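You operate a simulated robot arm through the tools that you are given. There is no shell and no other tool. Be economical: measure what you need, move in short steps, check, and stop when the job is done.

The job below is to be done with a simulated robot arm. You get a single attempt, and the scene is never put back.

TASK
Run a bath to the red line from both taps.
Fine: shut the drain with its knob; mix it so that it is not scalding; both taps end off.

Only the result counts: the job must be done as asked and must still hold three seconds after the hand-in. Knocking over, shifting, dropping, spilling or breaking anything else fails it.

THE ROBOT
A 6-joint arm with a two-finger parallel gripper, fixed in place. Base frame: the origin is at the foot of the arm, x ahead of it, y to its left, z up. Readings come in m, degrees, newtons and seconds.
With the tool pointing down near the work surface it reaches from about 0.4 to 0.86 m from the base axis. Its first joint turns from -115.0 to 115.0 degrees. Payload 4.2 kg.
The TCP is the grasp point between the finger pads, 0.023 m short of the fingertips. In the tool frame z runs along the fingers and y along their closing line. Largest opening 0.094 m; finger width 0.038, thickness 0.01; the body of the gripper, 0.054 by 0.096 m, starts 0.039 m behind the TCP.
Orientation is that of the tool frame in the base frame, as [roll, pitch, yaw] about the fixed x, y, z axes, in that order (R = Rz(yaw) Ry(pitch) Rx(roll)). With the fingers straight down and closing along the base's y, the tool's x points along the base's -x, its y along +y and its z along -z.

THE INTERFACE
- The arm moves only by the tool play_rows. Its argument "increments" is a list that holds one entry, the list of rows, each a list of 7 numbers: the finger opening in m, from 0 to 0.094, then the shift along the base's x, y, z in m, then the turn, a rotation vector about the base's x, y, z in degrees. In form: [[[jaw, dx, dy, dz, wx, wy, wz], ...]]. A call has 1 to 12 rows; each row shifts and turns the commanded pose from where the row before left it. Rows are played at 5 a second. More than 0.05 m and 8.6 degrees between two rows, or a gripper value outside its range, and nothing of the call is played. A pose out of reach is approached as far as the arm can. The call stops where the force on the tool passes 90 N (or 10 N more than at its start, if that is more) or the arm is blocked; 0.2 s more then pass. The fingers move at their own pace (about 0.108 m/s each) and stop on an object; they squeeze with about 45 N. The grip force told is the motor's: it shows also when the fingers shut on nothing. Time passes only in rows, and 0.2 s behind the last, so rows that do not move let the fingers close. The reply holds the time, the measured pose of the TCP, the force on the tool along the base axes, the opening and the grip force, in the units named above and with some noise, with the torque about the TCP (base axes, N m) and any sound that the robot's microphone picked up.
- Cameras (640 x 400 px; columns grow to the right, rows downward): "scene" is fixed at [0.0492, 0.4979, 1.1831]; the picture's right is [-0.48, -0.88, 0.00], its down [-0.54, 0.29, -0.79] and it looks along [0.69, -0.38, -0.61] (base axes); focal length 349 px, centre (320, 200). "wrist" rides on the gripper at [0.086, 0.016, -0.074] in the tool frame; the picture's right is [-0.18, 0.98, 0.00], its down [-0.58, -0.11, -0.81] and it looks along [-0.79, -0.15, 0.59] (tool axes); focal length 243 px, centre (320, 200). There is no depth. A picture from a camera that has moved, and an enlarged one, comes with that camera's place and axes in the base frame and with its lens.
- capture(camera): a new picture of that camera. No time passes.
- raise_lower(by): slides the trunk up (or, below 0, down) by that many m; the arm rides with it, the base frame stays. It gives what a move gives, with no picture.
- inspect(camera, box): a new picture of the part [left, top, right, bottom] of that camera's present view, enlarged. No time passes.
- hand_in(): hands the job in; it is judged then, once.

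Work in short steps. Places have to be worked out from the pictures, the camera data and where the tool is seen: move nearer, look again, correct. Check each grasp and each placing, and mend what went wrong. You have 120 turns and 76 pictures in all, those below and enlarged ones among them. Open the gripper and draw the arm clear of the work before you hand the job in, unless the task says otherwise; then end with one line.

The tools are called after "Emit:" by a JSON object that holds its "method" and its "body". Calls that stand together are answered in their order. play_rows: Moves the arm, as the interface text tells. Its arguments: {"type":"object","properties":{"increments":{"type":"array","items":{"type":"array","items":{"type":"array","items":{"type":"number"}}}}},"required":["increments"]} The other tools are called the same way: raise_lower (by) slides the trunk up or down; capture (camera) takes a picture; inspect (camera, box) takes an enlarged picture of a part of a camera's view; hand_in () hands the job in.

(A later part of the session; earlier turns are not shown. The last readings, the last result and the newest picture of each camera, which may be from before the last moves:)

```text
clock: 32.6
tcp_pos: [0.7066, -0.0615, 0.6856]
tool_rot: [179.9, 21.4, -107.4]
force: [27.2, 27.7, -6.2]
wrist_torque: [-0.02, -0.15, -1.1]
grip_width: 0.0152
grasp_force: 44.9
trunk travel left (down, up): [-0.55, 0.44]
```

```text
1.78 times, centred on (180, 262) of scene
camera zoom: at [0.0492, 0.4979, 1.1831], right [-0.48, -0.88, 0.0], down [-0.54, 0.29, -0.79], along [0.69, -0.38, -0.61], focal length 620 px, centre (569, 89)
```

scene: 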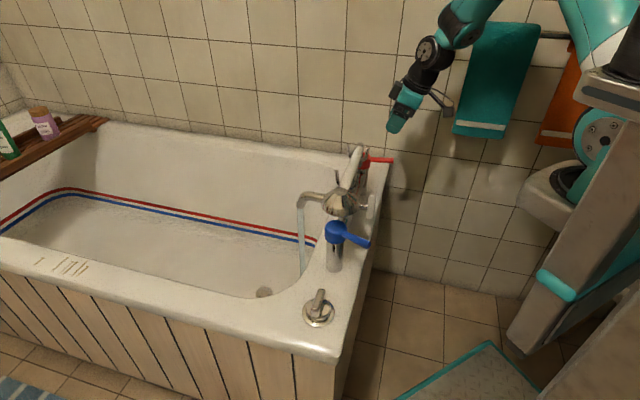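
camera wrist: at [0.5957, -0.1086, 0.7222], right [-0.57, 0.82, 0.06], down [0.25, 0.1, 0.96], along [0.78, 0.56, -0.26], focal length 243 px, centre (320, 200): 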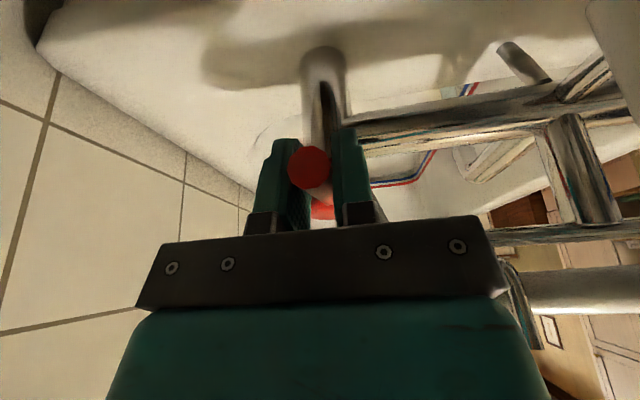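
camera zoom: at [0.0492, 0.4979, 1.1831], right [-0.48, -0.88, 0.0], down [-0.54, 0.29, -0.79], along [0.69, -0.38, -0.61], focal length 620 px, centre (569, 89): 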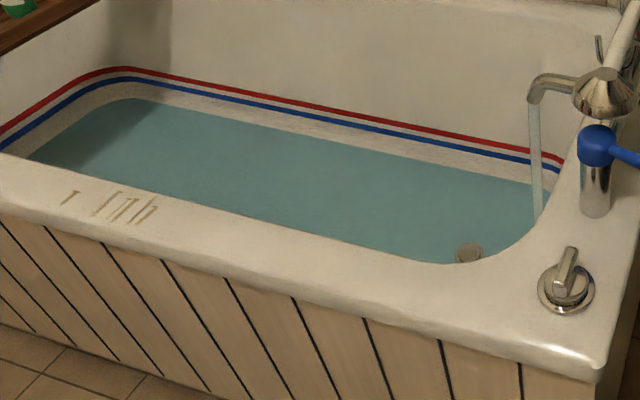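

The level rises slowly, since the plug is still just showing. I'll wait about 5 s and compare.

Emit:
{"method": "play_rows", "body": {"increments": [[[0.0, 0, 0, 0, 0, 0, 0], [0.0, 0, 0, 0, 0, 0, 0], [0.0, 0, 0, 0, 0, 0, 0], [0.0, 0, 0, 0, 0, 0, 0], [0.0, 0, 0, 0, 0, 0, 0], [0.0, 0, 0, 0, 0, 0, 0], [0.0, 0, 0, 0, 0, 0, 0], [0.0, 0, 0, 0, 0, 0, 0], [0.0, 0, 0, 0, 0, 0, 0], [0.0, 0, 0, 0, 0, 0, 0], [0.0, 0, 0, 0, 0, 0, 0], [0.0, 0, 0, 0, 0, 0, 0]]]}}

Emit:
{"method": "play_rows", "body": {"increments": [[[0.0, 0, 0, 0, 0, 0, 0], [0.0, 0, 0, 0, 0, 0, 0], [0.0, 0, 0, 0, 0, 0, 0], [0.0, 0, 0, 0, 0, 0, 0], [0.0, 0, 0, 0, 0, 0, 0], [0.0, 0, 0, 0, 0, 0, 0], [0.0, 0, 0, 0, 0, 0, 0], [0.0, 0, 0, 0, 0, 0, 0], [0.0, 0, 0, 0, 0, 0, 0], [0.0, 0, 0, 0, 0, 0, 0], [0.0, 0, 0, 0, 0, 0, 0], [0.0, 0, 0, 0, 0, 0, 0]]]}}

Emit:
{"method": "inspect", "body": {"camera": "scene", "box": [0, 150, 360, 375]}}

```text
clock: 35.2
tcp_pos: [0.7067, -0.0631, 0.684]
tool_rot: [180.0, 21.4, -107.4]
force: [27.4, 25.8, -5.9]
wrist_torque: [0.13, -0.2, -1.1]
grip_width: 0.0154
grasp_force: 44.4
trunk travel left (down, up): [-0.55, 0.44]
```

```text
clock: 37.8
tcp_pos: [0.7074, -0.0613, 0.6849]
tool_rot: [-180.0, 21.3, -107.4]
force: [26.3, 24.4, -3.5]
wrist_torque: [0.13, -0.23, -1.07]
grip_width: 0.0152
grasp_force: 44.9
trunk travel left (down, up): [-0.55, 0.44]
```

```text
1.78 times, centred on (180, 262) of scene
camera zoom: at [0.0492, 0.4979, 1.1831], right [-0.48, -0.88, 0.0], down [-0.54, 0.29, -0.79], along [0.69, -0.38, -0.61], focal length 620 px, centre (569, 89)
```

zoom: 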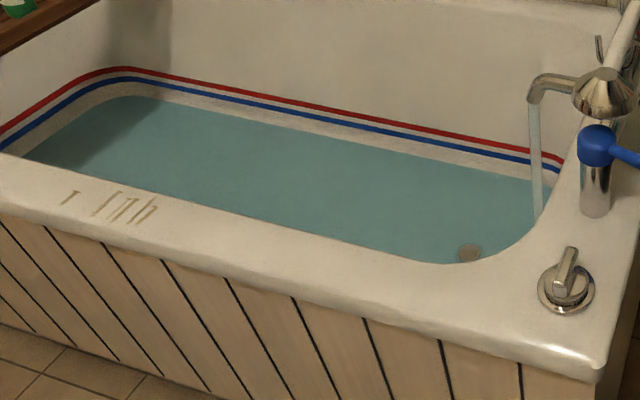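

The level is rising about 2 zoomed px per 5 s. I'll wait with a tighter inspection on the back wall so I can measure the rate accurately.

Emit:
{"method": "inspect", "body": {"camera": "scene", "box": [200, 200, 280, 250]}}

Emit:
{"method": "play_rows", "body": {"increments": [[[0.0, 0, 0, 0, 0, 0, 0], [0.0, 0, 0, 0, 0, 0, 0], [0.0, 0, 0, 0, 0, 0, 0], [0.0, 0, 0, 0, 0, 0, 0], [0.0, 0, 0, 0, 0, 0, 0], [0.0, 0, 0, 0, 0, 0, 0], [0.0, 0, 0, 0, 0, 0, 0], [0.0, 0, 0, 0, 0, 0, 0], [0.0, 0, 0, 0, 0, 0, 0], [0.0, 0, 0, 0, 0, 0, 0], [0.0, 0, 0, 0, 0, 0, 0], [0.0, 0, 0, 0, 0, 0, 0]]]}}

Emit:
{"method": "play_rows", "body": {"increments": [[[0.0, 0, 0, 0, 0, 0, 0], [0.0, 0, 0, 0, 0, 0, 0], [0.0, 0, 0, 0, 0, 0, 0], [0.0, 0, 0, 0, 0, 0, 0], [0.0, 0, 0, 0, 0, 0, 0], [0.0, 0, 0, 0, 0, 0, 0], [0.0, 0, 0, 0, 0, 0, 0], [0.0, 0, 0, 0, 0, 0, 0], [0.0, 0, 0, 0, 0, 0, 0], [0.0, 0, 0, 0, 0, 0, 0], [0.0, 0, 0, 0, 0, 0, 0], [0.0, 0, 0, 0, 0, 0, 0]]]}}

Emit:
{"method": "inspect", "body": {"camera": "scene", "box": [200, 200, 280, 250]}}

```text
8.00 times, centred on (240, 225) of scene
camera zoom: at [0.0492, 0.4979, 1.1831], right [-0.48, -0.88, 0.0], down [-0.54, 0.29, -0.79], along [0.69, -0.38, -0.61], focal length 2791 px, centre (960, 0)
```

zoom: 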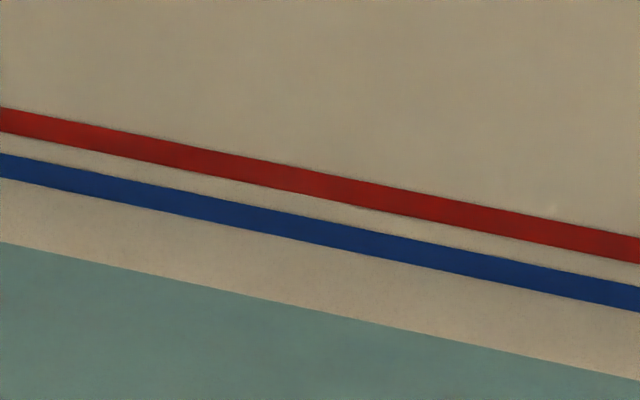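

```text
clock: 40.4
tcp_pos: [0.7062, -0.0618, 0.6856]
tool_rot: [-180.0, 21.4, -107.4]
force: [27.0, 24.4, -2.2]
wrist_torque: [0.11, -0.21, -1.09]
grip_width: 0.0153
grasp_force: 45.1
trunk travel left (down, up): [-0.55, 0.44]
```

```text
clock: 43.0
tcp_pos: [0.7074, -0.0626, 0.6852]
tool_rot: [180.0, 21.3, -107.3]
force: [26.3, 21.8, -2.3]
wrist_torque: [0.09, -0.2, -1.1]
grip_width: 0.015
grasp_force: 44.5
trunk travel left (down, up): [-0.55, 0.44]
```

```text
8.00 times, centred on (240, 225) of scene
camera zoom: at [0.0492, 0.4979, 1.1831], right [-0.48, -0.88, 0.0], down [-0.54, 0.29, -0.79], along [0.69, -0.38, -0.61], focal length 2791 px, centre (960, 0)
```

zoom: 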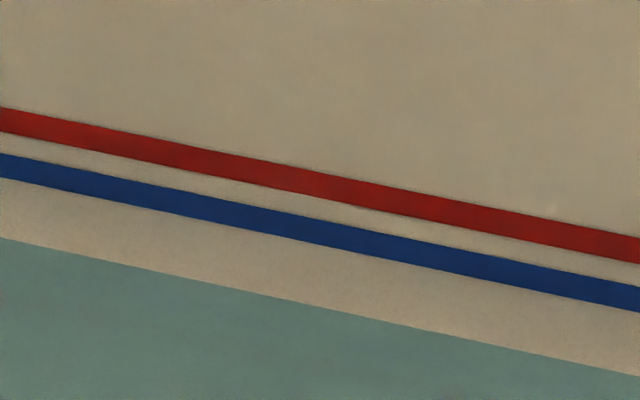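

The level rises about 1 px/s with about 125 px to go, roughly 130 s, which is too slow. I'll open red further, by 24° more, and then see how the rate responds.

Emit:
{"method": "play_rows", "body": {"increments": [[[0.0, 0.0088, -0.0024, 0, 0, 0, 8], [0.0, 0.0091, -0.0011, 0, 0, 0, 8], [0.0, 0.0091, 0.0002, 0, 0, 0, 8], [0.0, 0, 0, 0, 0, 0, 0], [0.0, 0, 0, 0, 0, 0, 0]]]}}

Emit:
{"method": "capture", "body": {"camera": "scene"}}

```text
clock: 44.2
tcp_pos: [0.7333, -0.0656, 0.6842]
tool_rot: [179.9, 21.4, -83.2]
force: [16.0, 35.9, 2.4]
wrist_torque: [-0.4, -0.25, -1.24]
grip_width: 0.0154
grasp_force: 44.9
trunk travel left (down, up): [-0.55, 0.44]
```

```text
33 pictures are left
```

scene: 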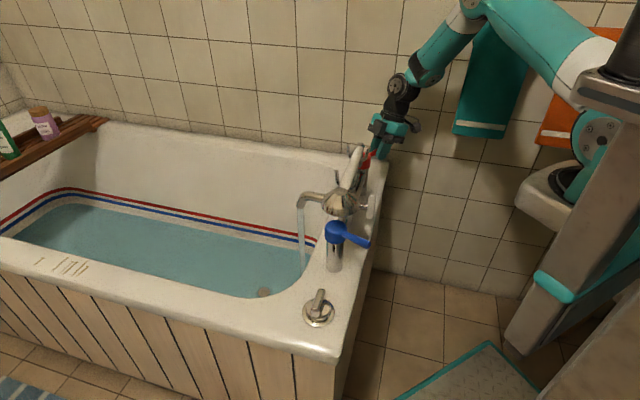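

There's still clearance and red is at about 52°. I'll release red, slide off outward, rise and travel back to blue while turning the tool to match the blue lever's heading.

Emit:
{"method": "play_rows", "body": {"increments": [[[0.05, 0, 0, 0, 0, 0, 0], [0.05, 0, 0, 0, 0, 0, 0], [0.05, 0.002, -0.022, 0.015, 0, 0, 0], [0.05, 0.001, -0.012, 0.045, 0, 0, 0], [0.05, 0, 0, 0.045, 0, 0, 0], [0.05, 0, 0, 0.04, 0, 0, 0]]]}}

Emit:
{"method": "play_rows", "body": {"increments": [[[0.05, -0.0295, 0.0286, 0, 0, 0, -8], [0.05, -0.0295, 0.0286, 0, 0, 0, -8], [0.05, -0.0295, 0.0286, 0, 0, 0, -8], [0.05, -0.0295, 0.0286, 0, 0, 0, -8], [0.05, -0.0295, 0.0286, 0, 0, 0, -8], [0.05, -0.0295, 0.0286, 0, 0, 0, -8], [0.05, -0.0295, 0.0286, 0, 0, 0, -8], [0.05, -0.0295, 0.0286, -0.01, 0, 0, -8], [0.05, -0.0295, 0.0286, -0.015, 0, 0, -8], [0.05, -0.0295, 0.0286, -0.015, 0, 0, -8], [0.05, 0, 0, 0, 0, 0, 0]]]}}

Emit:
{"method": "capture", "body": {"camera": "wrist"}}

Emit:
{"method": "inspect", "body": {"camera": "scene", "box": [200, 200, 280, 250]}}

```text
clock: 45.7
tcp_pos: [0.6969, -0.0796, 0.7326]
tool_rot: [166.5, 24.5, -86.7]
force: [-0.1, -0.2, -0.1]
wrist_torque: [-0.01, 0.0, 0.05]
grip_width: 0.05
grasp_force: 0.1
trunk travel left (down, up): [-0.55, 0.44]
stopped in row 6: the arm was blocked; the commanded pose is now the measured one
```

```text
clock: 46.3
tcp_pos: [0.5803, -0.0427, 0.7833]
tool_rot: [173.9, 25.0, -100.6]
force: [1.1, -0.3, 2.6]
wrist_torque: [-0.08, 0.09, 0.05]
grip_width: 0.0499
grasp_force: 0.0
trunk travel left (down, up): [-0.55, 0.44]
stopped in row 3: the arm was blocked; the commanded pose is now the measured one
```

```text
32 pictures are left
camera wrist: at [0.5513, -0.1482, 0.8152], right [-0.94, 0.3, 0.17], down [0.23, 0.15, 0.96], along [0.26, 0.94, -0.21], focal length 243 px, centre (320, 200)
```

wrist: 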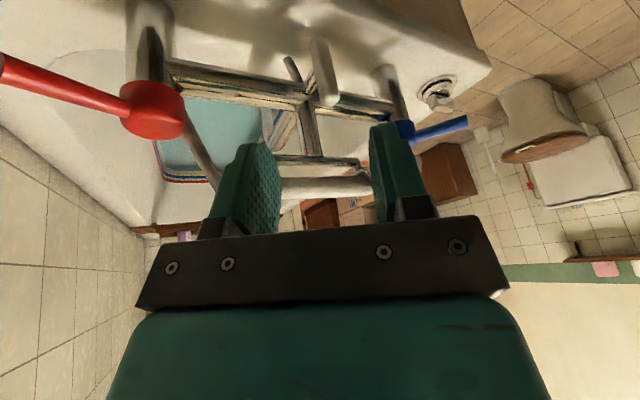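

```text
8.00 times, centred on (240, 225) of scene
camera zoom: at [0.0492, 0.4979, 1.1831], right [-0.48, -0.88, 0.0], down [-0.54, 0.29, -0.79], along [0.69, -0.38, -0.61], focal length 2791 px, centre (960, 0)
```

zoom: 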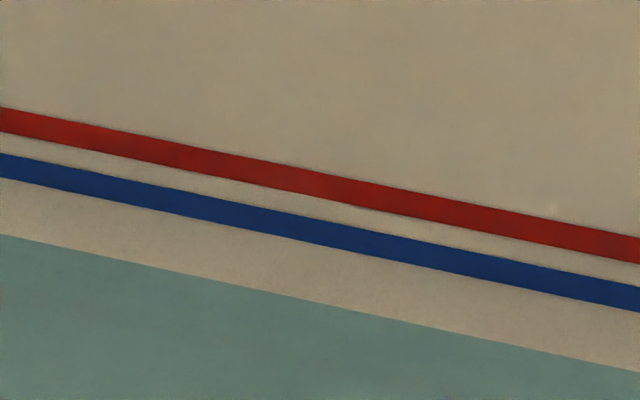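

The arm reported being blocked, probably a joint limit or an awkward configuration, and drifted, but forces are nil. I'll check the scene before moving on.

Emit:
{"method": "capture", "body": {"camera": "scene"}}

```text
30 pictures are left
```

scene: 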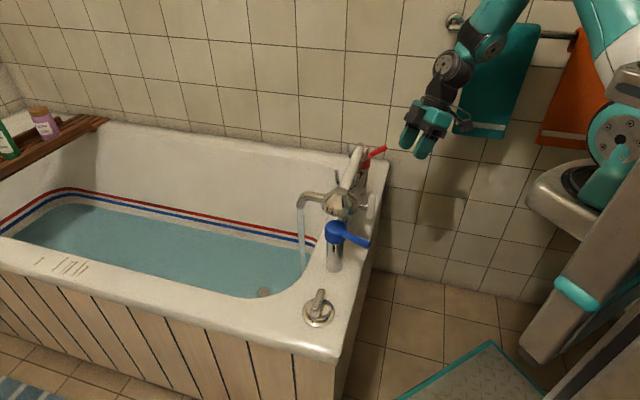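

The arm is clear of the taps and red stays open. I'll restore the tilt, then travel toward the blue lever and turn the yaw back.

Emit:
{"method": "play_rows", "body": {"increments": [[[0.05, -0.01, 0.01, 0.01, -4.7, -4.7, -2.6], [0.05, -0.0162, 0.0274, 0.001, 0, 0, -7.7], [0.05, -0.0162, 0.0274, 0.001, 0, 0, -7.7], [0.05, -0.0162, 0.0274, 0.001, 0, 0, -7.7], [0.05, -0.0162, 0.0274, 0.001, 0, 0, -7.7], [0.05, -0.0162, 0.0274, 0.001, 0, 0, -7.7], [0.05, -0.0162, 0.0274, 0.001, 0, 0, -7.7], [0.05, -0.0162, 0.0274, 0.001, 0, 0, -7.7], [0.05, -0.0162, 0.0274, 0, 0, 0, -7.7], [0.05, 0, 0, 0, 0, 0, 0]]]}}

Emit:
{"method": "capture", "body": {"camera": "wrist"}}

```text
clock: 48.5
tcp_pos: [0.4659, 0.1874, 0.7751]
tool_rot: [177.5, 21.0, -163.4]
force: [-0.6, -0.2, -0.1]
wrist_torque: [0.01, 0.02, 0.02]
grip_width: 0.0504
grasp_force: 0.1
trunk travel left (down, up): [-0.55, 0.44]
```

```text
29 pictures are left
camera wrist: at [0.3586, 0.1684, 0.8148], right [-0.13, 0.99, 0.11], down [0.29, -0.06, 0.96], along [0.95, 0.16, -0.27], focal length 243 px, centre (320, 200)
```

wrist: 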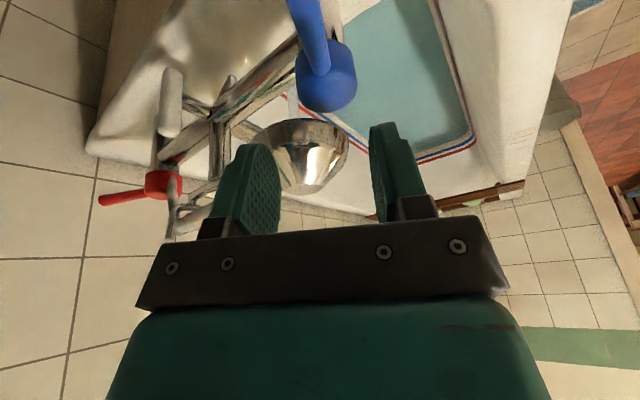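

The blue lever is lined up between the fingers. I'll move outward 1.4 cm, descend to the lever and close.

Emit:
{"method": "play_rows", "body": {"increments": [[[0.05, -0.014, 0.0025, -0.015, -2.2, -0.7, -0.9], [0.05, 0, 0, -0.03, 0, 0, 0], [0.05, 0, 0, -0.025, 0, 0, 0], [0.05, 0, 0, -0.02, 0, 0, 0], [0.05, 0, 0, 0, 0, 0, 0], [0.0, 0, 0, 0, 0, 0, 0], [0.0, 0, 0, 0, 0, 0, 0]]]}}

Emit:
{"method": "capture", "body": {"camera": "wrist"}}

Emit:
{"method": "inspect", "body": {"camera": "scene", "box": [200, 200, 280, 250]}}

```text
clock: 50.1
tcp_pos: [0.453, 0.1914, 0.6862]
tool_rot: [-180.0, 21.0, -163.4]
force: [-1.4, -0.3, -4.8]
wrist_torque: [0.22, -0.7, 0.01]
grip_width: 0.0155
grasp_force: 45.3
trunk travel left (down, up): [-0.55, 0.44]
```

```text
28 pictures are left
camera wrist: at [0.3459, 0.1759, 0.7249], right [-0.12, 0.99, 0.07], down [0.27, -0.03, 0.96], along [0.95, 0.13, -0.27], focal length 243 px, centre (320, 200)
```

wrist: 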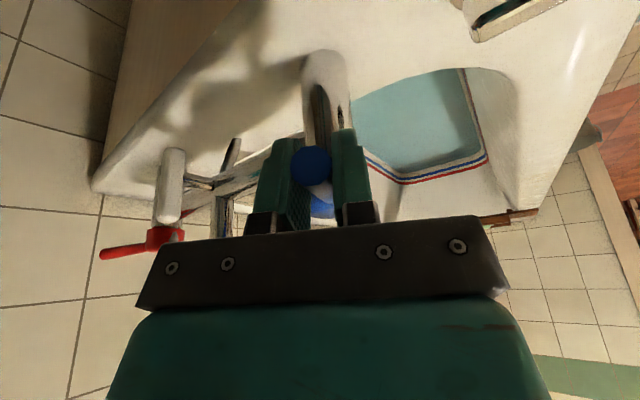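

```text
8.00 times, centred on (240, 225) of scene
camera zoom: at [0.0492, 0.4979, 1.1831], right [-0.48, -0.88, 0.0], down [-0.54, 0.29, -0.79], along [0.69, -0.38, -0.61], focal length 2791 px, centre (960, 0)
```

zoom: 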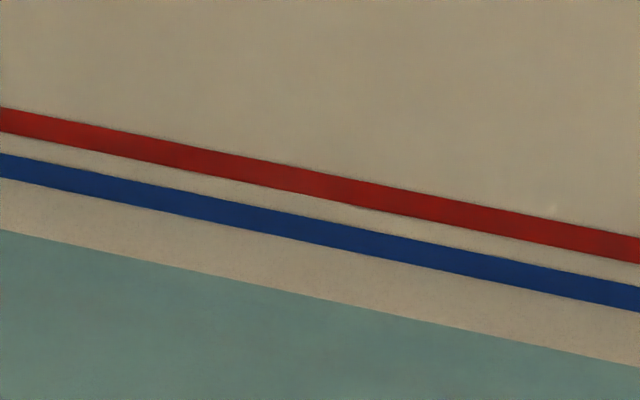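

Flow scales with lever angle: the level went from 0.96 to 1.35 px/s as red opened further. I'll open blue by another 48°, to about 76° total, to fill faster and keep the mix balanced toward cold.

Emit:
{"method": "play_rows", "body": {"increments": [[[0.0, -0.0019, 0.0085, 0, 0, 0, -8], [0.0, -0.0007, 0.0087, 0, 0, 0, -8], [0.0, 0.0005, 0.0087, 0, 0, 0, -8], [0.0, 0.0017, 0.0086, 0, 0, 0, -8], [0.0, 0, 0, 0, 0, 0, 0]]]}}

Emit:
{"method": "play_rows", "body": {"increments": [[[0.0, 0.0029, 0.0083, 0, 0, 0, -8], [0.0, 0.004, 0.0078, 0, 0, 0, -8], [0.0, 0, 0, 0, 0, 0, 0], [0.0, 0, 0, 0, 0, 0, 0]]]}}

Emit:
{"method": "capture", "body": {"camera": "scene"}}

```text
clock: 51.3
tcp_pos: [0.4528, 0.226, 0.6862]
tool_rot: [179.9, 21.1, 164.5]
force: [3.1, 2.0, -2.0]
wrist_torque: [0.34, 0.9, 0.11]
grip_width: 0.0154
grasp_force: 45.0
trunk travel left (down, up): [-0.55, 0.44]
```

```text
clock: 52.3
tcp_pos: [0.4591, 0.2406, 0.6861]
tool_rot: [179.9, 21.1, 148.4]
force: [20.0, -3.3, 3.5]
wrist_torque: [0.52, 0.77, 0.47]
grip_width: 0.0152
grasp_force: 45.6
trunk travel left (down, up): [-0.55, 0.44]
```

```text
26 pictures are left
```

scene: 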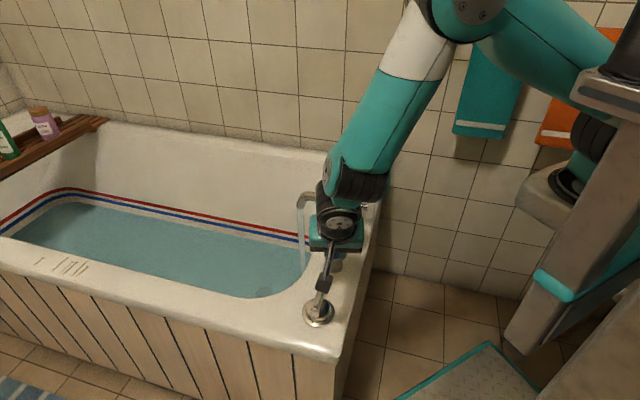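

All is well and the stream is strong. I'll wait about 10 s holding blue and measure the level.

Emit:
{"method": "play_rows", "body": {"increments": [[[0.0, 0, 0, 0, 0, 0, 0], [0.0, 0, 0, 0, 0, 0, 0], [0.0, 0, 0, 0, 0, 0, 0], [0.0, 0, 0, 0, 0, 0, 0], [0.0, 0, 0, 0, 0, 0, 0], [0.0, 0, 0, 0, 0, 0, 0], [0.0, 0, 0, 0, 0, 0, 0], [0.0, 0, 0, 0, 0, 0, 0], [0.0, 0, 0, 0, 0, 0, 0], [0.0, 0, 0, 0, 0, 0, 0], [0.0, 0, 0, 0, 0, 0, 0], [0.0, 0, 0, 0, 0, 0, 0]]]}}

Emit:
{"method": "play_rows", "body": {"increments": [[[0.0, 0, 0, 0, 0, 0, 0], [0.0, 0, 0, 0, 0, 0, 0], [0.0, 0, 0, 0, 0, 0, 0], [0.0, 0, 0, 0, 0, 0, 0], [0.0, 0, 0, 0, 0, 0, 0], [0.0, 0, 0, 0, 0, 0, 0], [0.0, 0, 0, 0, 0, 0, 0], [0.0, 0, 0, 0, 0, 0, 0], [0.0, 0, 0, 0, 0, 0, 0], [0.0, 0, 0, 0, 0, 0, 0], [0.0, 0, 0, 0, 0, 0, 0], [0.0, 0, 0, 0, 0, 0, 0]]]}}

Emit:
{"method": "play_rows", "body": {"increments": [[[0.0, 0, 0, 0, 0, 0, 0], [0.0, 0, 0, 0, 0, 0, 0], [0.0, 0, 0, 0, 0, 0, 0], [0.0, 0, 0, 0, 0, 0, 0], [0.0, 0, 0, 0, 0, 0, 0], [0.0, 0, 0, 0, 0, 0, 0], [0.0, 0, 0, 0, 0, 0, 0], [0.0, 0, 0, 0, 0, 0, 0], [0.0, 0, 0, 0, 0, 0, 0], [0.0, 0, 0, 0, 0, 0, 0], [0.0, 0, 0, 0, 0, 0, 0], [0.0, 0, 0, 0, 0, 0, 0]]]}}

Emit:
{"method": "play_rows", "body": {"increments": [[[0.0, 0, 0, 0, 0, 0, 0], [0.0, 0, 0, 0, 0, 0, 0], [0.0, 0, 0, 0, 0, 0, 0], [0.0, 0, 0, 0, 0, 0, 0], [0.0, 0, 0, 0, 0, 0, 0], [0.0, 0, 0, 0, 0, 0, 0], [0.0, 0, 0, 0, 0, 0, 0], [0.0, 0, 0, 0, 0, 0, 0], [0.0, 0, 0, 0, 0, 0, 0], [0.0, 0, 0, 0, 0, 0, 0], [0.0, 0, 0, 0, 0, 0, 0], [0.0, 0, 0, 0, 0, 0, 0]]]}}

Emit:
{"method": "inspect", "body": {"camera": "scene", "box": [200, 200, 280, 250]}}

```text
clock: 54.9
tcp_pos: [0.459, 0.2413, 0.6863]
tool_rot: [179.9, 21.2, 148.6]
force: [25.6, -1.3, 10.6]
wrist_torque: [0.3, 0.21, 0.8]
grip_width: 0.0153
grasp_force: 44.9
trunk travel left (down, up): [-0.55, 0.44]
```

```text
clock: 57.5
tcp_pos: [0.4588, 0.241, 0.6859]
tool_rot: [179.9, 21.1, 148.5]
force: [24.3, 1.3, 11.4]
wrist_torque: [0.0, -0.26, 0.86]
grip_width: 0.0156
grasp_force: 45.1
trunk travel left (down, up): [-0.55, 0.44]
```

```text
clock: 60.1
tcp_pos: [0.4605, 0.2414, 0.6873]
tool_rot: [179.9, 21.2, 148.5]
force: [23.6, 2.0, 12.2]
wrist_torque: [0.05, -0.27, 0.91]
grip_width: 0.0152
grasp_force: 45.4
trunk travel left (down, up): [-0.55, 0.44]
```

```text
clock: 62.7
tcp_pos: [0.4589, 0.2411, 0.6849]
tool_rot: [179.9, 21.1, 148.6]
force: [23.3, 1.8, 12.8]
wrist_torque: [0.02, -0.27, 0.94]
grip_width: 0.0153
grasp_force: 44.9
trunk travel left (down, up): [-0.55, 0.44]
```

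```text
8.00 times, centred on (240, 225) of scene
camera zoom: at [0.0492, 0.4979, 1.1831], right [-0.48, -0.88, 0.0], down [-0.54, 0.29, -0.79], along [0.69, -0.38, -0.61], focal length 2791 px, centre (960, 0)
```

zoom: 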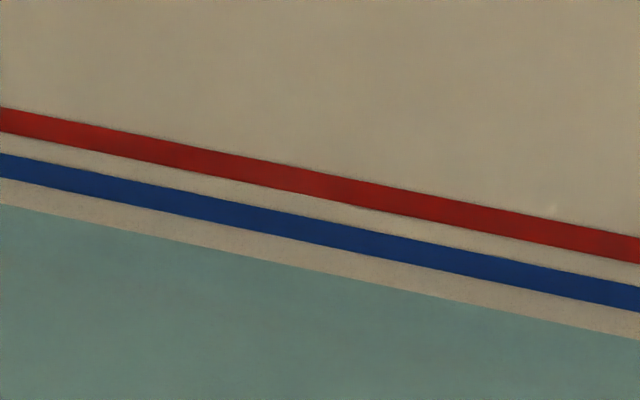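

The level is rising 2.1 px/s with about 86 px left to the red line's centre. I'll wait about 21 s more, then re-check.

Emit:
{"method": "play_rows", "body": {"increments": [[[0.0, 0, 0, 0, 0, 0, 0], [0.0, 0, 0, 0, 0, 0, 0], [0.0, 0, 0, 0, 0, 0, 0], [0.0, 0, 0, 0, 0, 0, 0], [0.0, 0, 0, 0, 0, 0, 0], [0.0, 0, 0, 0, 0, 0, 0], [0.0, 0, 0, 0, 0, 0, 0], [0.0, 0, 0, 0, 0, 0, 0], [0.0, 0, 0, 0, 0, 0, 0], [0.0, 0, 0, 0, 0, 0, 0], [0.0, 0, 0, 0, 0, 0, 0], [0.0, 0, 0, 0, 0, 0, 0]]]}}

Emit:
{"method": "play_rows", "body": {"increments": [[[0.0, 0, 0, 0, 0, 0, 0], [0.0, 0, 0, 0, 0, 0, 0], [0.0, 0, 0, 0, 0, 0, 0], [0.0, 0, 0, 0, 0, 0, 0], [0.0, 0, 0, 0, 0, 0, 0], [0.0, 0, 0, 0, 0, 0, 0], [0.0, 0, 0, 0, 0, 0, 0], [0.0, 0, 0, 0, 0, 0, 0], [0.0, 0, 0, 0, 0, 0, 0], [0.0, 0, 0, 0, 0, 0, 0], [0.0, 0, 0, 0, 0, 0, 0], [0.0, 0, 0, 0, 0, 0, 0]]]}}

Emit:
{"method": "play_rows", "body": {"increments": [[[0.0, 0, 0, 0, 0, 0, 0], [0.0, 0, 0, 0, 0, 0, 0], [0.0, 0, 0, 0, 0, 0, 0], [0.0, 0, 0, 0, 0, 0, 0], [0.0, 0, 0, 0, 0, 0, 0], [0.0, 0, 0, 0, 0, 0, 0], [0.0, 0, 0, 0, 0, 0, 0], [0.0, 0, 0, 0, 0, 0, 0], [0.0, 0, 0, 0, 0, 0, 0], [0.0, 0, 0, 0, 0, 0, 0], [0.0, 0, 0, 0, 0, 0, 0], [0.0, 0, 0, 0, 0, 0, 0]]]}}

Emit:
{"method": "play_rows", "body": {"increments": [[[0.0, 0, 0, 0, 0, 0, 0], [0.0, 0, 0, 0, 0, 0, 0], [0.0, 0, 0, 0, 0, 0, 0], [0.0, 0, 0, 0, 0, 0, 0], [0.0, 0, 0, 0, 0, 0, 0], [0.0, 0, 0, 0, 0, 0, 0], [0.0, 0, 0, 0, 0, 0, 0], [0.0, 0, 0, 0, 0, 0, 0], [0.0, 0, 0, 0, 0, 0, 0], [0.0, 0, 0, 0, 0, 0, 0], [0.0, 0, 0, 0, 0, 0, 0], [0.0, 0, 0, 0, 0, 0, 0]]]}}

Emit:
{"method": "play_rows", "body": {"increments": [[[0.0, 0, 0, 0, 0, 0, 0], [0.0, 0, 0, 0, 0, 0, 0], [0.0, 0, 0, 0, 0, 0, 0], [0.0, 0, 0, 0, 0, 0, 0], [0.0, 0, 0, 0, 0, 0, 0], [0.0, 0, 0, 0, 0, 0, 0], [0.0, 0, 0, 0, 0, 0, 0], [0.0, 0, 0, 0, 0, 0, 0], [0.0, 0, 0, 0, 0, 0, 0], [0.0, 0, 0, 0, 0, 0, 0], [0.0, 0, 0, 0, 0, 0, 0], [0.0, 0, 0, 0, 0, 0, 0]]]}}

Emit:
{"method": "play_rows", "body": {"increments": [[[0.0, 0, 0, 0, 0, 0, 0], [0.0, 0, 0, 0, 0, 0, 0], [0.0, 0, 0, 0, 0, 0, 0], [0.0, 0, 0, 0, 0, 0, 0], [0.0, 0, 0, 0, 0, 0, 0], [0.0, 0, 0, 0, 0, 0, 0], [0.0, 0, 0, 0, 0, 0, 0], [0.0, 0, 0, 0, 0, 0, 0], [0.0, 0, 0, 0, 0, 0, 0], [0.0, 0, 0, 0, 0, 0, 0], [0.0, 0, 0, 0, 0, 0, 0], [0.0, 0, 0, 0, 0, 0, 0]]]}}

Emit:
{"method": "play_rows", "body": {"increments": [[[0.0, 0, 0, 0, 0, 0, 0], [0.0, 0, 0, 0, 0, 0, 0], [0.0, 0, 0, 0, 0, 0, 0], [0.0, 0, 0, 0, 0, 0, 0], [0.0, 0, 0, 0, 0, 0, 0], [0.0, 0, 0, 0, 0, 0, 0], [0.0, 0, 0, 0, 0, 0, 0], [0.0, 0, 0, 0, 0, 0, 0], [0.0, 0, 0, 0, 0, 0, 0], [0.0, 0, 0, 0, 0, 0, 0], [0.0, 0, 0, 0, 0, 0, 0], [0.0, 0, 0, 0, 0, 0, 0]]]}}

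Emit:
{"method": "play_rows", "body": {"increments": [[[0.0, 0, 0, 0, 0, 0, 0], [0.0, 0, 0, 0, 0, 0, 0], [0.0, 0, 0, 0, 0, 0, 0], [0.0, 0, 0, 0, 0, 0, 0], [0.0, 0, 0, 0, 0, 0, 0], [0.0, 0, 0, 0, 0, 0, 0], [0.0, 0, 0, 0, 0, 0, 0], [0.0, 0, 0, 0, 0, 0, 0], [0.0, 0, 0, 0, 0, 0, 0], [0.0, 0, 0, 0, 0, 0, 0], [0.0, 0, 0, 0, 0, 0, 0], [0.0, 0, 0, 0, 0, 0, 0]]]}}

Emit:
{"method": "inspect", "body": {"camera": "scene", "box": [200, 200, 280, 250]}}

```text
clock: 65.3
tcp_pos: [0.4591, 0.2412, 0.6856]
tool_rot: [-180.0, 21.2, 148.7]
force: [23.3, 2.4, 10.6]
wrist_torque: [0.0, -0.25, 0.92]
grip_width: 0.015
grasp_force: 44.4
trunk travel left (down, up): [-0.55, 0.44]
```

```text
clock: 67.9
tcp_pos: [0.4595, 0.2407, 0.6863]
tool_rot: [180.0, 21.1, 148.6]
force: [23.8, 2.6, 10.4]
wrist_torque: [0.01, -0.23, 0.9]
grip_width: 0.0153
grasp_force: 44.7
trunk travel left (down, up): [-0.55, 0.44]
```

```text
clock: 70.5
tcp_pos: [0.4598, 0.2416, 0.6858]
tool_rot: [179.9, 21.1, 148.6]
force: [23.5, 3.8, 11.1]
wrist_torque: [0.02, -0.25, 0.9]
grip_width: 0.0152
grasp_force: 45.1
trunk travel left (down, up): [-0.55, 0.44]
```

```text
clock: 73.1
tcp_pos: [0.4588, 0.2413, 0.6861]
tool_rot: [179.9, 21.0, 148.5]
force: [23.4, 3.4, 10.1]
wrist_torque: [0.01, -0.24, 0.86]
grip_width: 0.0152
grasp_force: 44.6
trunk travel left (down, up): [-0.55, 0.44]
```

```text
clock: 75.7
tcp_pos: [0.4592, 0.2415, 0.6857]
tool_rot: [179.9, 21.1, 148.6]
force: [23.3, 3.4, 9.6]
wrist_torque: [0.02, -0.25, 0.95]
grip_width: 0.0153
grasp_force: 44.6
trunk travel left (down, up): [-0.55, 0.44]
```

```text
clock: 78.3
tcp_pos: [0.4599, 0.2423, 0.6854]
tool_rot: [179.9, 21.1, 148.6]
force: [21.4, 2.4, 9.1]
wrist_torque: [0.02, -0.22, 0.9]
grip_width: 0.0154
grasp_force: 45.0
trunk travel left (down, up): [-0.55, 0.44]
```

```text
clock: 80.9
tcp_pos: [0.4591, 0.2425, 0.6846]
tool_rot: [179.8, 21.1, 148.6]
force: [23.2, 3.3, 9.1]
wrist_torque: [0.01, -0.22, 0.9]
grip_width: 0.015
grasp_force: 45.4
trunk travel left (down, up): [-0.55, 0.44]
```

```text
clock: 83.5
tcp_pos: [0.4593, 0.241, 0.6862]
tool_rot: [179.9, 21.2, 148.6]
force: [21.3, 2.5, 8.2]
wrist_torque: [0.04, -0.23, 0.86]
grip_width: 0.0155
grasp_force: 45.1
trunk travel left (down, up): [-0.55, 0.44]
```

```text
8.00 times, centred on (240, 225) of scene
camera zoom: at [0.0492, 0.4979, 1.1831], right [-0.48, -0.88, 0.0], down [-0.54, 0.29, -0.79], along [0.69, -0.38, -0.61], focal length 2791 px, centre (960, 0)
```

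zoom: 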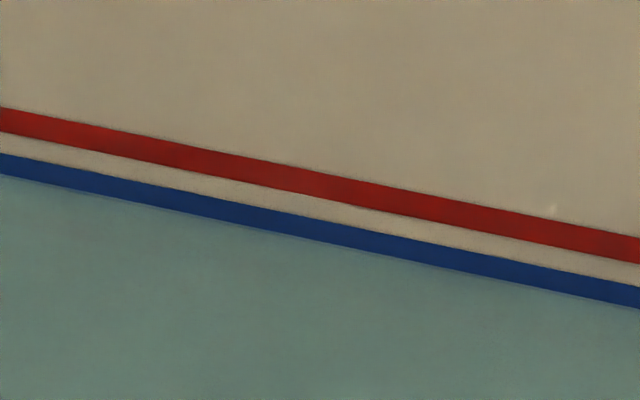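

The level has reached the blue line's bottom and is now rising about 1.4 px/s. About 57 px remain to the red centre, so I'll wait another 18 s.

Emit:
{"method": "play_rows", "body": {"increments": [[[0.0, 0, 0, 0, 0, 0, 0], [0.0, 0, 0, 0, 0, 0, 0], [0.0, 0, 0, 0, 0, 0, 0], [0.0, 0, 0, 0, 0, 0, 0], [0.0, 0, 0, 0, 0, 0, 0], [0.0, 0, 0, 0, 0, 0, 0], [0.0, 0, 0, 0, 0, 0, 0], [0.0, 0, 0, 0, 0, 0, 0], [0.0, 0, 0, 0, 0, 0, 0], [0.0, 0, 0, 0, 0, 0, 0], [0.0, 0, 0, 0, 0, 0, 0], [0.0, 0, 0, 0, 0, 0, 0]]]}}

Emit:
{"method": "play_rows", "body": {"increments": [[[0.0, 0, 0, 0, 0, 0, 0], [0.0, 0, 0, 0, 0, 0, 0], [0.0, 0, 0, 0, 0, 0, 0], [0.0, 0, 0, 0, 0, 0, 0], [0.0, 0, 0, 0, 0, 0, 0], [0.0, 0, 0, 0, 0, 0, 0], [0.0, 0, 0, 0, 0, 0, 0], [0.0, 0, 0, 0, 0, 0, 0], [0.0, 0, 0, 0, 0, 0, 0], [0.0, 0, 0, 0, 0, 0, 0], [0.0, 0, 0, 0, 0, 0, 0], [0.0, 0, 0, 0, 0, 0, 0]]]}}

Emit:
{"method": "play_rows", "body": {"increments": [[[0.0, 0, 0, 0, 0, 0, 0], [0.0, 0, 0, 0, 0, 0, 0], [0.0, 0, 0, 0, 0, 0, 0], [0.0, 0, 0, 0, 0, 0, 0], [0.0, 0, 0, 0, 0, 0, 0], [0.0, 0, 0, 0, 0, 0, 0], [0.0, 0, 0, 0, 0, 0, 0], [0.0, 0, 0, 0, 0, 0, 0], [0.0, 0, 0, 0, 0, 0, 0], [0.0, 0, 0, 0, 0, 0, 0], [0.0, 0, 0, 0, 0, 0, 0], [0.0, 0, 0, 0, 0, 0, 0]]]}}

Emit:
{"method": "play_rows", "body": {"increments": [[[0.0, 0, 0, 0, 0, 0, 0], [0.0, 0, 0, 0, 0, 0, 0], [0.0, 0, 0, 0, 0, 0, 0], [0.0, 0, 0, 0, 0, 0, 0], [0.0, 0, 0, 0, 0, 0, 0], [0.0, 0, 0, 0, 0, 0, 0], [0.0, 0, 0, 0, 0, 0, 0], [0.0, 0, 0, 0, 0, 0, 0], [0.0, 0, 0, 0, 0, 0, 0], [0.0, 0, 0, 0, 0, 0, 0], [0.0, 0, 0, 0, 0, 0, 0], [0.0, 0, 0, 0, 0, 0, 0]]]}}

Emit:
{"method": "play_rows", "body": {"increments": [[[0.0, 0, 0, 0, 0, 0, 0], [0.0, 0, 0, 0, 0, 0, 0], [0.0, 0, 0, 0, 0, 0, 0], [0.0, 0, 0, 0, 0, 0, 0], [0.0, 0, 0, 0, 0, 0, 0], [0.0, 0, 0, 0, 0, 0, 0], [0.0, 0, 0, 0, 0, 0, 0], [0.0, 0, 0, 0, 0, 0, 0], [0.0, 0, 0, 0, 0, 0, 0], [0.0, 0, 0, 0, 0, 0, 0], [0.0, 0, 0, 0, 0, 0, 0], [0.0, 0, 0, 0, 0, 0, 0]]]}}

Emit:
{"method": "play_rows", "body": {"increments": [[[0.0, 0, 0, 0, 0, 0, 0], [0.0, 0, 0, 0, 0, 0, 0], [0.0, 0, 0, 0, 0, 0, 0], [0.0, 0, 0, 0, 0, 0, 0], [0.0, 0, 0, 0, 0, 0, 0], [0.0, 0, 0, 0, 0, 0, 0], [0.0, 0, 0, 0, 0, 0, 0], [0.0, 0, 0, 0, 0, 0, 0], [0.0, 0, 0, 0, 0, 0, 0], [0.0, 0, 0, 0, 0, 0, 0], [0.0, 0, 0, 0, 0, 0, 0], [0.0, 0, 0, 0, 0, 0, 0]]]}}

Emit:
{"method": "inspect", "body": {"camera": "scene", "box": [200, 200, 280, 250]}}

```text
clock: 86.1
tcp_pos: [0.4601, 0.2412, 0.6859]
tool_rot: [179.8, 21.1, 148.6]
force: [21.6, 2.9, 8.7]
wrist_torque: [0.01, -0.24, 0.9]
grip_width: 0.0154
grasp_force: 45.1
trunk travel left (down, up): [-0.55, 0.44]
```

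```text
clock: 88.7
tcp_pos: [0.4602, 0.242, 0.6856]
tool_rot: [179.9, 21.0, 148.5]
force: [21.5, 2.4, 7.5]
wrist_torque: [-0.01, -0.22, 0.91]
grip_width: 0.0154
grasp_force: 44.5
trunk travel left (down, up): [-0.55, 0.44]
```

```text
clock: 91.3
tcp_pos: [0.4582, 0.2421, 0.6854]
tool_rot: [180.0, 21.1, 148.6]
force: [21.3, 3.1, 7.1]
wrist_torque: [0.04, -0.22, 0.9]
grip_width: 0.0152
grasp_force: 44.9
trunk travel left (down, up): [-0.55, 0.44]
```

```text
clock: 93.9
tcp_pos: [0.4592, 0.2434, 0.6842]
tool_rot: [179.9, 21.1, 148.6]
force: [21.5, 3.5, 7.7]
wrist_torque: [0.01, -0.23, 0.88]
grip_width: 0.0153
grasp_force: 45.1
trunk travel left (down, up): [-0.55, 0.44]
```

```text
clock: 96.5
tcp_pos: [0.4592, 0.2414, 0.685]
tool_rot: [179.8, 21.1, 148.6]
force: [20.4, 3.4, 7.3]
wrist_torque: [0.02, -0.21, 0.88]
grip_width: 0.0153
grasp_force: 44.7
trunk travel left (down, up): [-0.55, 0.44]
```

```text
clock: 99.1
tcp_pos: [0.4592, 0.2418, 0.6851]
tool_rot: [179.9, 21.1, 148.6]
force: [21.4, 4.1, 6.5]
wrist_torque: [0.07, -0.21, 0.92]
grip_width: 0.0152
grasp_force: 45.5
trunk travel left (down, up): [-0.55, 0.44]
```

```text
8.00 times, centred on (240, 225) of scene
camera zoom: at [0.0492, 0.4979, 1.1831], right [-0.48, -0.88, 0.0], down [-0.54, 0.29, -0.79], along [0.69, -0.38, -0.61], focal length 2791 px, centre (960, 0)
```

zoom: 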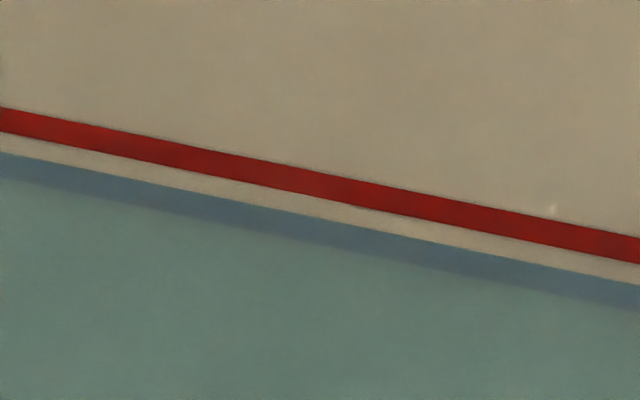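

The level is at the blue line's top, about 32 px below the red centre at 1.6 px/s. I'll wait 7.8 s more, then shut blue and finish with red.

Emit:
{"method": "play_rows", "body": {"increments": [[[0.0, 0, 0, 0, 0, 0, 0], [0.0, 0, 0, 0, 0, 0, 0], [0.0, 0, 0, 0, 0, 0, 0], [0.0, 0, 0, 0, 0, 0, 0], [0.0, 0, 0, 0, 0, 0, 0], [0.0, 0, 0, 0, 0, 0, 0], [0.0, 0, 0, 0, 0, 0, 0], [0.0, 0, 0, 0, 0, 0, 0], [0.0, 0, 0, 0, 0, 0, 0], [0.0, 0, 0, 0, 0, 0, 0], [0.0, 0, 0, 0, 0, 0, 0], [0.0, 0, 0, 0, 0, 0, 0]]]}}

Emit:
{"method": "play_rows", "body": {"increments": [[[0.0, 0, 0, 0, 0, 0, 0], [0.0, 0, 0, 0, 0, 0, 0], [0.0, 0, 0, 0, 0, 0, 0], [0.0, 0, 0, 0, 0, 0, 0], [0.0, 0, 0, 0, 0, 0, 0], [0.0, 0, 0, 0, 0, 0, 0], [0.0, 0, 0, 0, 0, 0, 0], [0.0, 0, 0, 0, 0, 0, 0], [0.0, 0, 0, 0, 0, 0, 0], [0.0, 0, 0, 0, 0, 0, 0], [0.0, 0, 0, 0, 0, 0, 0], [0.0, 0, 0, 0, 0, 0, 0]]]}}

Emit:
{"method": "play_rows", "body": {"increments": [[[0.0, -0.004, -0.0078, 0, 0, 0, 8], [0.0, -0.0029, -0.0083, 0, 0, 0, 8], [0.0, -0.0017, -0.0086, 0, 0, 0, 8], [0.0, -0.0005, -0.0087, 0, 0, 0, 8], [0.0, 0.0007, -0.0087, 0, 0, 0, 8], [0.0, 0.0019, -0.0085, 0, 0, 0, 8], [0.0, 0, 0, 0, 0, 0, 0]]]}}

Emit:
{"method": "play_rows", "body": {"increments": [[[0.0, 0.0034, -0.0071, 0, 0, 0, 7], [0.0, 0.0043, -0.0066, 0, 0, 0, 7], [0.0, 0.0051, -0.0061, 0, 0, 0, 7], [0.0, 0.0057, -0.0054, 0, 0, 0, 7], [0.0, 0, 0, 0, 0, 0, 0]]]}}

Emit:
{"method": "capture", "body": {"camera": "scene"}}

```text
clock: 101.7
tcp_pos: [0.4597, 0.2416, 0.6851]
tool_rot: [179.9, 21.0, 148.6]
force: [21.6, 3.4, 6.3]
wrist_torque: [0.0, -0.17, 0.87]
grip_width: 0.0151
grasp_force: 45.5
trunk travel left (down, up): [-0.55, 0.44]
```

```text
clock: 104.3
tcp_pos: [0.459, 0.2421, 0.6853]
tool_rot: [179.9, 21.1, 148.6]
force: [19.8, 3.5, 7.3]
wrist_torque: [0.03, -0.21, 0.9]
grip_width: 0.0152
grasp_force: 45.6
trunk travel left (down, up): [-0.55, 0.44]
```

```text
clock: 105.9
tcp_pos: [0.4534, 0.1897, 0.6868]
tool_rot: [180.0, 20.9, -163.3]
force: [9.8, -0.5, -2.0]
wrist_torque: [-0.29, 0.74, -0.19]
grip_width: 0.0151
grasp_force: 44.7
trunk travel left (down, up): [-0.55, 0.44]
```

```text
clock: 107.1
tcp_pos: [0.4687, 0.1633, 0.6866]
tool_rot: [179.8, 20.5, -135.2]
force: [-34.4, -9.7, -10.2]
wrist_torque: [-0.26, 0.49, 1.01]
grip_width: 0.0151
grasp_force: 44.6
trunk travel left (down, up): [-0.55, 0.44]
```

```text
22 pictures are left
```

scene: 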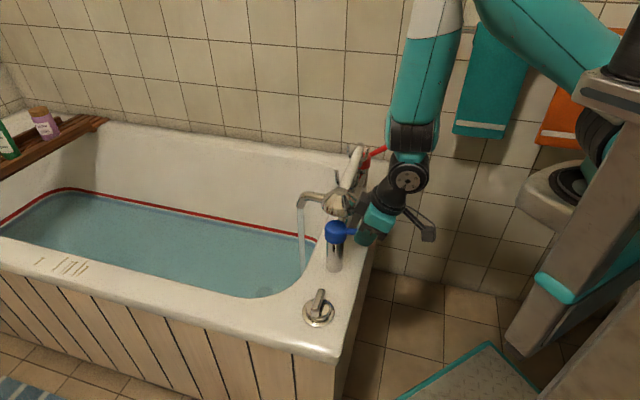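

Blue is back at its original heading and the level is just under the red line. I'll nudge it 3° further to confirm the closed stop.

Emit:
{"method": "play_rows", "body": {"increments": [[[0.0, 0.0025, -0.0024, 0, 0, 0, 3], [0.0, 0, 0, 0, 0, 0, 0]]]}}

Emit:
{"method": "inspect", "body": {"camera": "scene", "box": [200, 200, 280, 250]}}

```text
clock: 107.7
tcp_pos: [0.4701, 0.1618, 0.6855]
tool_rot: [179.5, 20.5, -132.7]
force: [-52.1, 6.4, -11.2]
wrist_torque: [-0.22, -0.06, -1.76]
grip_width: 0.0163
grasp_force: 45.1
trunk travel left (down, up): [-0.55, 0.44]
```

```text
8.00 times, centred on (240, 225) of scene
camera zoom: at [0.0492, 0.4979, 1.1831], right [-0.48, -0.88, 0.0], down [-0.54, 0.29, -0.79], along [0.69, -0.38, -0.61], focal length 2791 px, centre (960, 0)
```

zoom: 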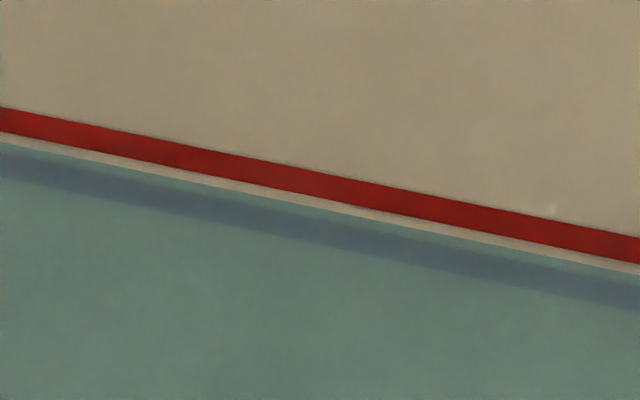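

Blue is firmly at its stop (moment about 4 N·m), so it is off. The level is about 22 px below the red centre and red alone adds about 0.65 px/s. I'll release blue and travel outside the taps to the wall side of the red lever, where I can simply push it shut with closed fingers.

Emit:
{"method": "play_rows", "body": {"increments": [[[0.05, 0, 0, 0, 0, 0, 0], [0.05, 0, 0, 0, 0, 0, 0], [0.05, -0.02, -0.02, 0.02, 0, 0, 0], [0.05, 0, 0, 0.045, 0, 0, 0], [0.05, 0, 0, 0.045, 0, 0, -2.5]]]}}

Emit:
{"method": "play_rows", "body": {"increments": [[[0.0, 0.0313, -0.0315, 0, 0, 0, 0], [0.0, 0.0313, -0.0315, 0, 0, 0, 0], [0.0, 0.0313, -0.0315, 0, 0, 0, 0], [0.0, 0.0313, -0.0315, 0, 0, 0, 0], [0.0, 0.0313, -0.0315, 0, 0, 0, 0], [0.0, 0.0313, -0.0315, 0, 0, 0, 0], [0.0, 0.0313, -0.0315, 0, 0, 0, 0], [0.0, 0.0313, -0.0315, 0, 0, 0, 0], [0.0, 0, 0, 0, 0, 0, 0]]]}}

Emit:
{"method": "capture", "body": {"camera": "wrist"}}

Emit:
{"method": "inspect", "body": {"camera": "scene", "box": [200, 200, 280, 250]}}

```text
clock: 108.9
tcp_pos: [0.4555, 0.1422, 0.7947]
tool_rot: [-180.0, 21.0, -134.9]
force: [0.3, 0.4, 0.6]
wrist_torque: [0.01, 0.01, 0.0]
grip_width: 0.05
grasp_force: 0.1
trunk travel left (down, up): [-0.55, 0.44]
```

```text
clock: 110.9
tcp_pos: [0.703, -0.1082, 0.7961]
tool_rot: [179.9, 21.0, -134.8]
force: [0.0, 0.3, -0.2]
wrist_torque: [0.03, 0.04, 0.01]
grip_width: 0.0001
grasp_force: 41.9
trunk travel left (down, up): [-0.55, 0.44]
```

```text
20 pictures are left
camera wrist: at [0.6166, -0.172, 0.836], right [-0.58, 0.81, 0.07], down [0.26, 0.1, 0.96], along [0.78, 0.57, -0.27], focal length 243 px, centre (320, 200)
```

wrist: 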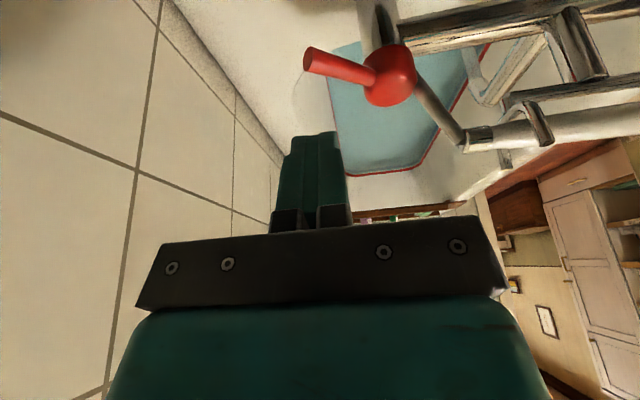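

```text
8.00 times, centred on (240, 225) of scene
camera zoom: at [0.0492, 0.4979, 1.1831], right [-0.48, -0.88, 0.0], down [-0.54, 0.29, -0.79], along [0.69, -0.38, -0.61], focal length 2791 px, centre (960, 0)
```

zoom: 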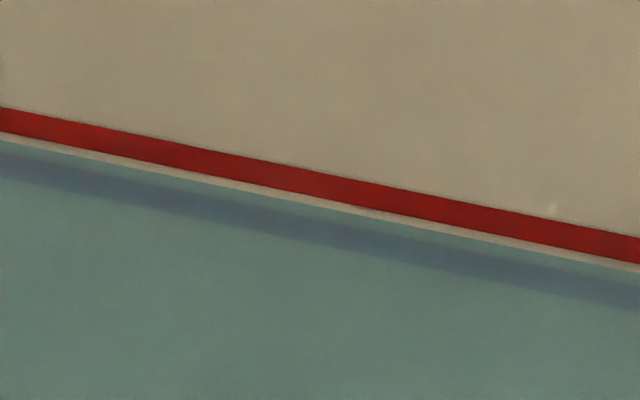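

The red lever's tip is at (0.736,-0.084), as expected. I'll move to its wall side and descend beside it with closed fingers.

Emit:
{"method": "play_rows", "body": {"increments": [[[0.0, 0.0375, 0.024, 0, 0, 0, 0], [0.0, 0.0375, 0.024, 0, 0, 0, 0], [0.0, 0, 0, -0.04, 0, 0, 0], [0.0, 0, 0, -0.035, 0, 0, 0], [0.0, 0, 0, -0.035, 0, 0, 0], [0.0, 0, 0, 0, 0, 0, 0]]]}}

Emit:
{"method": "capture", "body": {"camera": "wrist"}}

Emit:
{"method": "capture", "body": {"camera": "scene"}}

```text
clock: 112.3
tcp_pos: [0.7785, -0.0583, 0.6871]
tool_rot: [180.0, 21.1, -134.7]
force: [0.9, 0.4, -0.2]
wrist_torque: [0.0, -0.02, 0.01]
grip_width: 0.0
grasp_force: 42.5
trunk travel left (down, up): [-0.55, 0.44]
```

```text
18 pictures are left
camera wrist: at [0.6908, -0.1221, 0.726], right [-0.58, 0.81, 0.07], down [0.26, 0.1, 0.96], along [0.78, 0.57, -0.27], focal length 243 px, centre (320, 200)
```

wrist: 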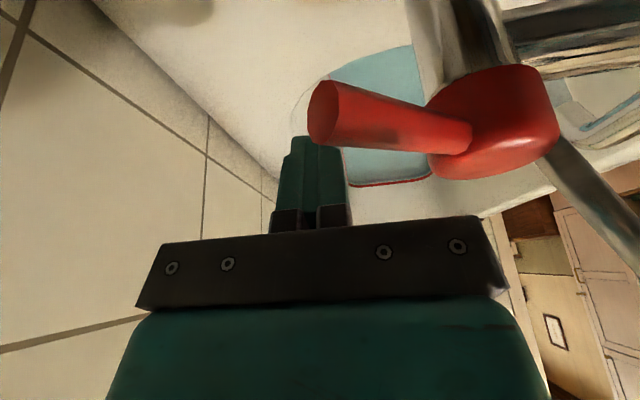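

```text
17 pictures are left
```

scene: 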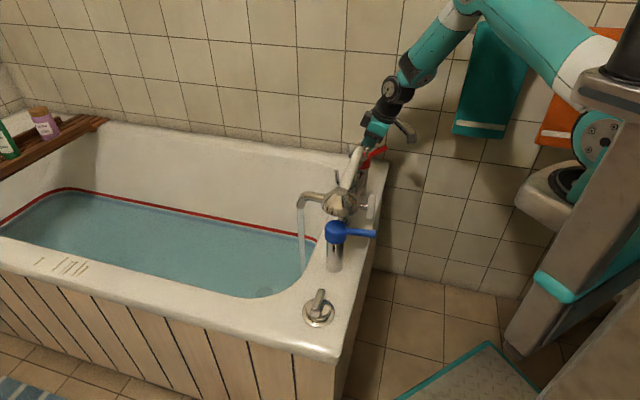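

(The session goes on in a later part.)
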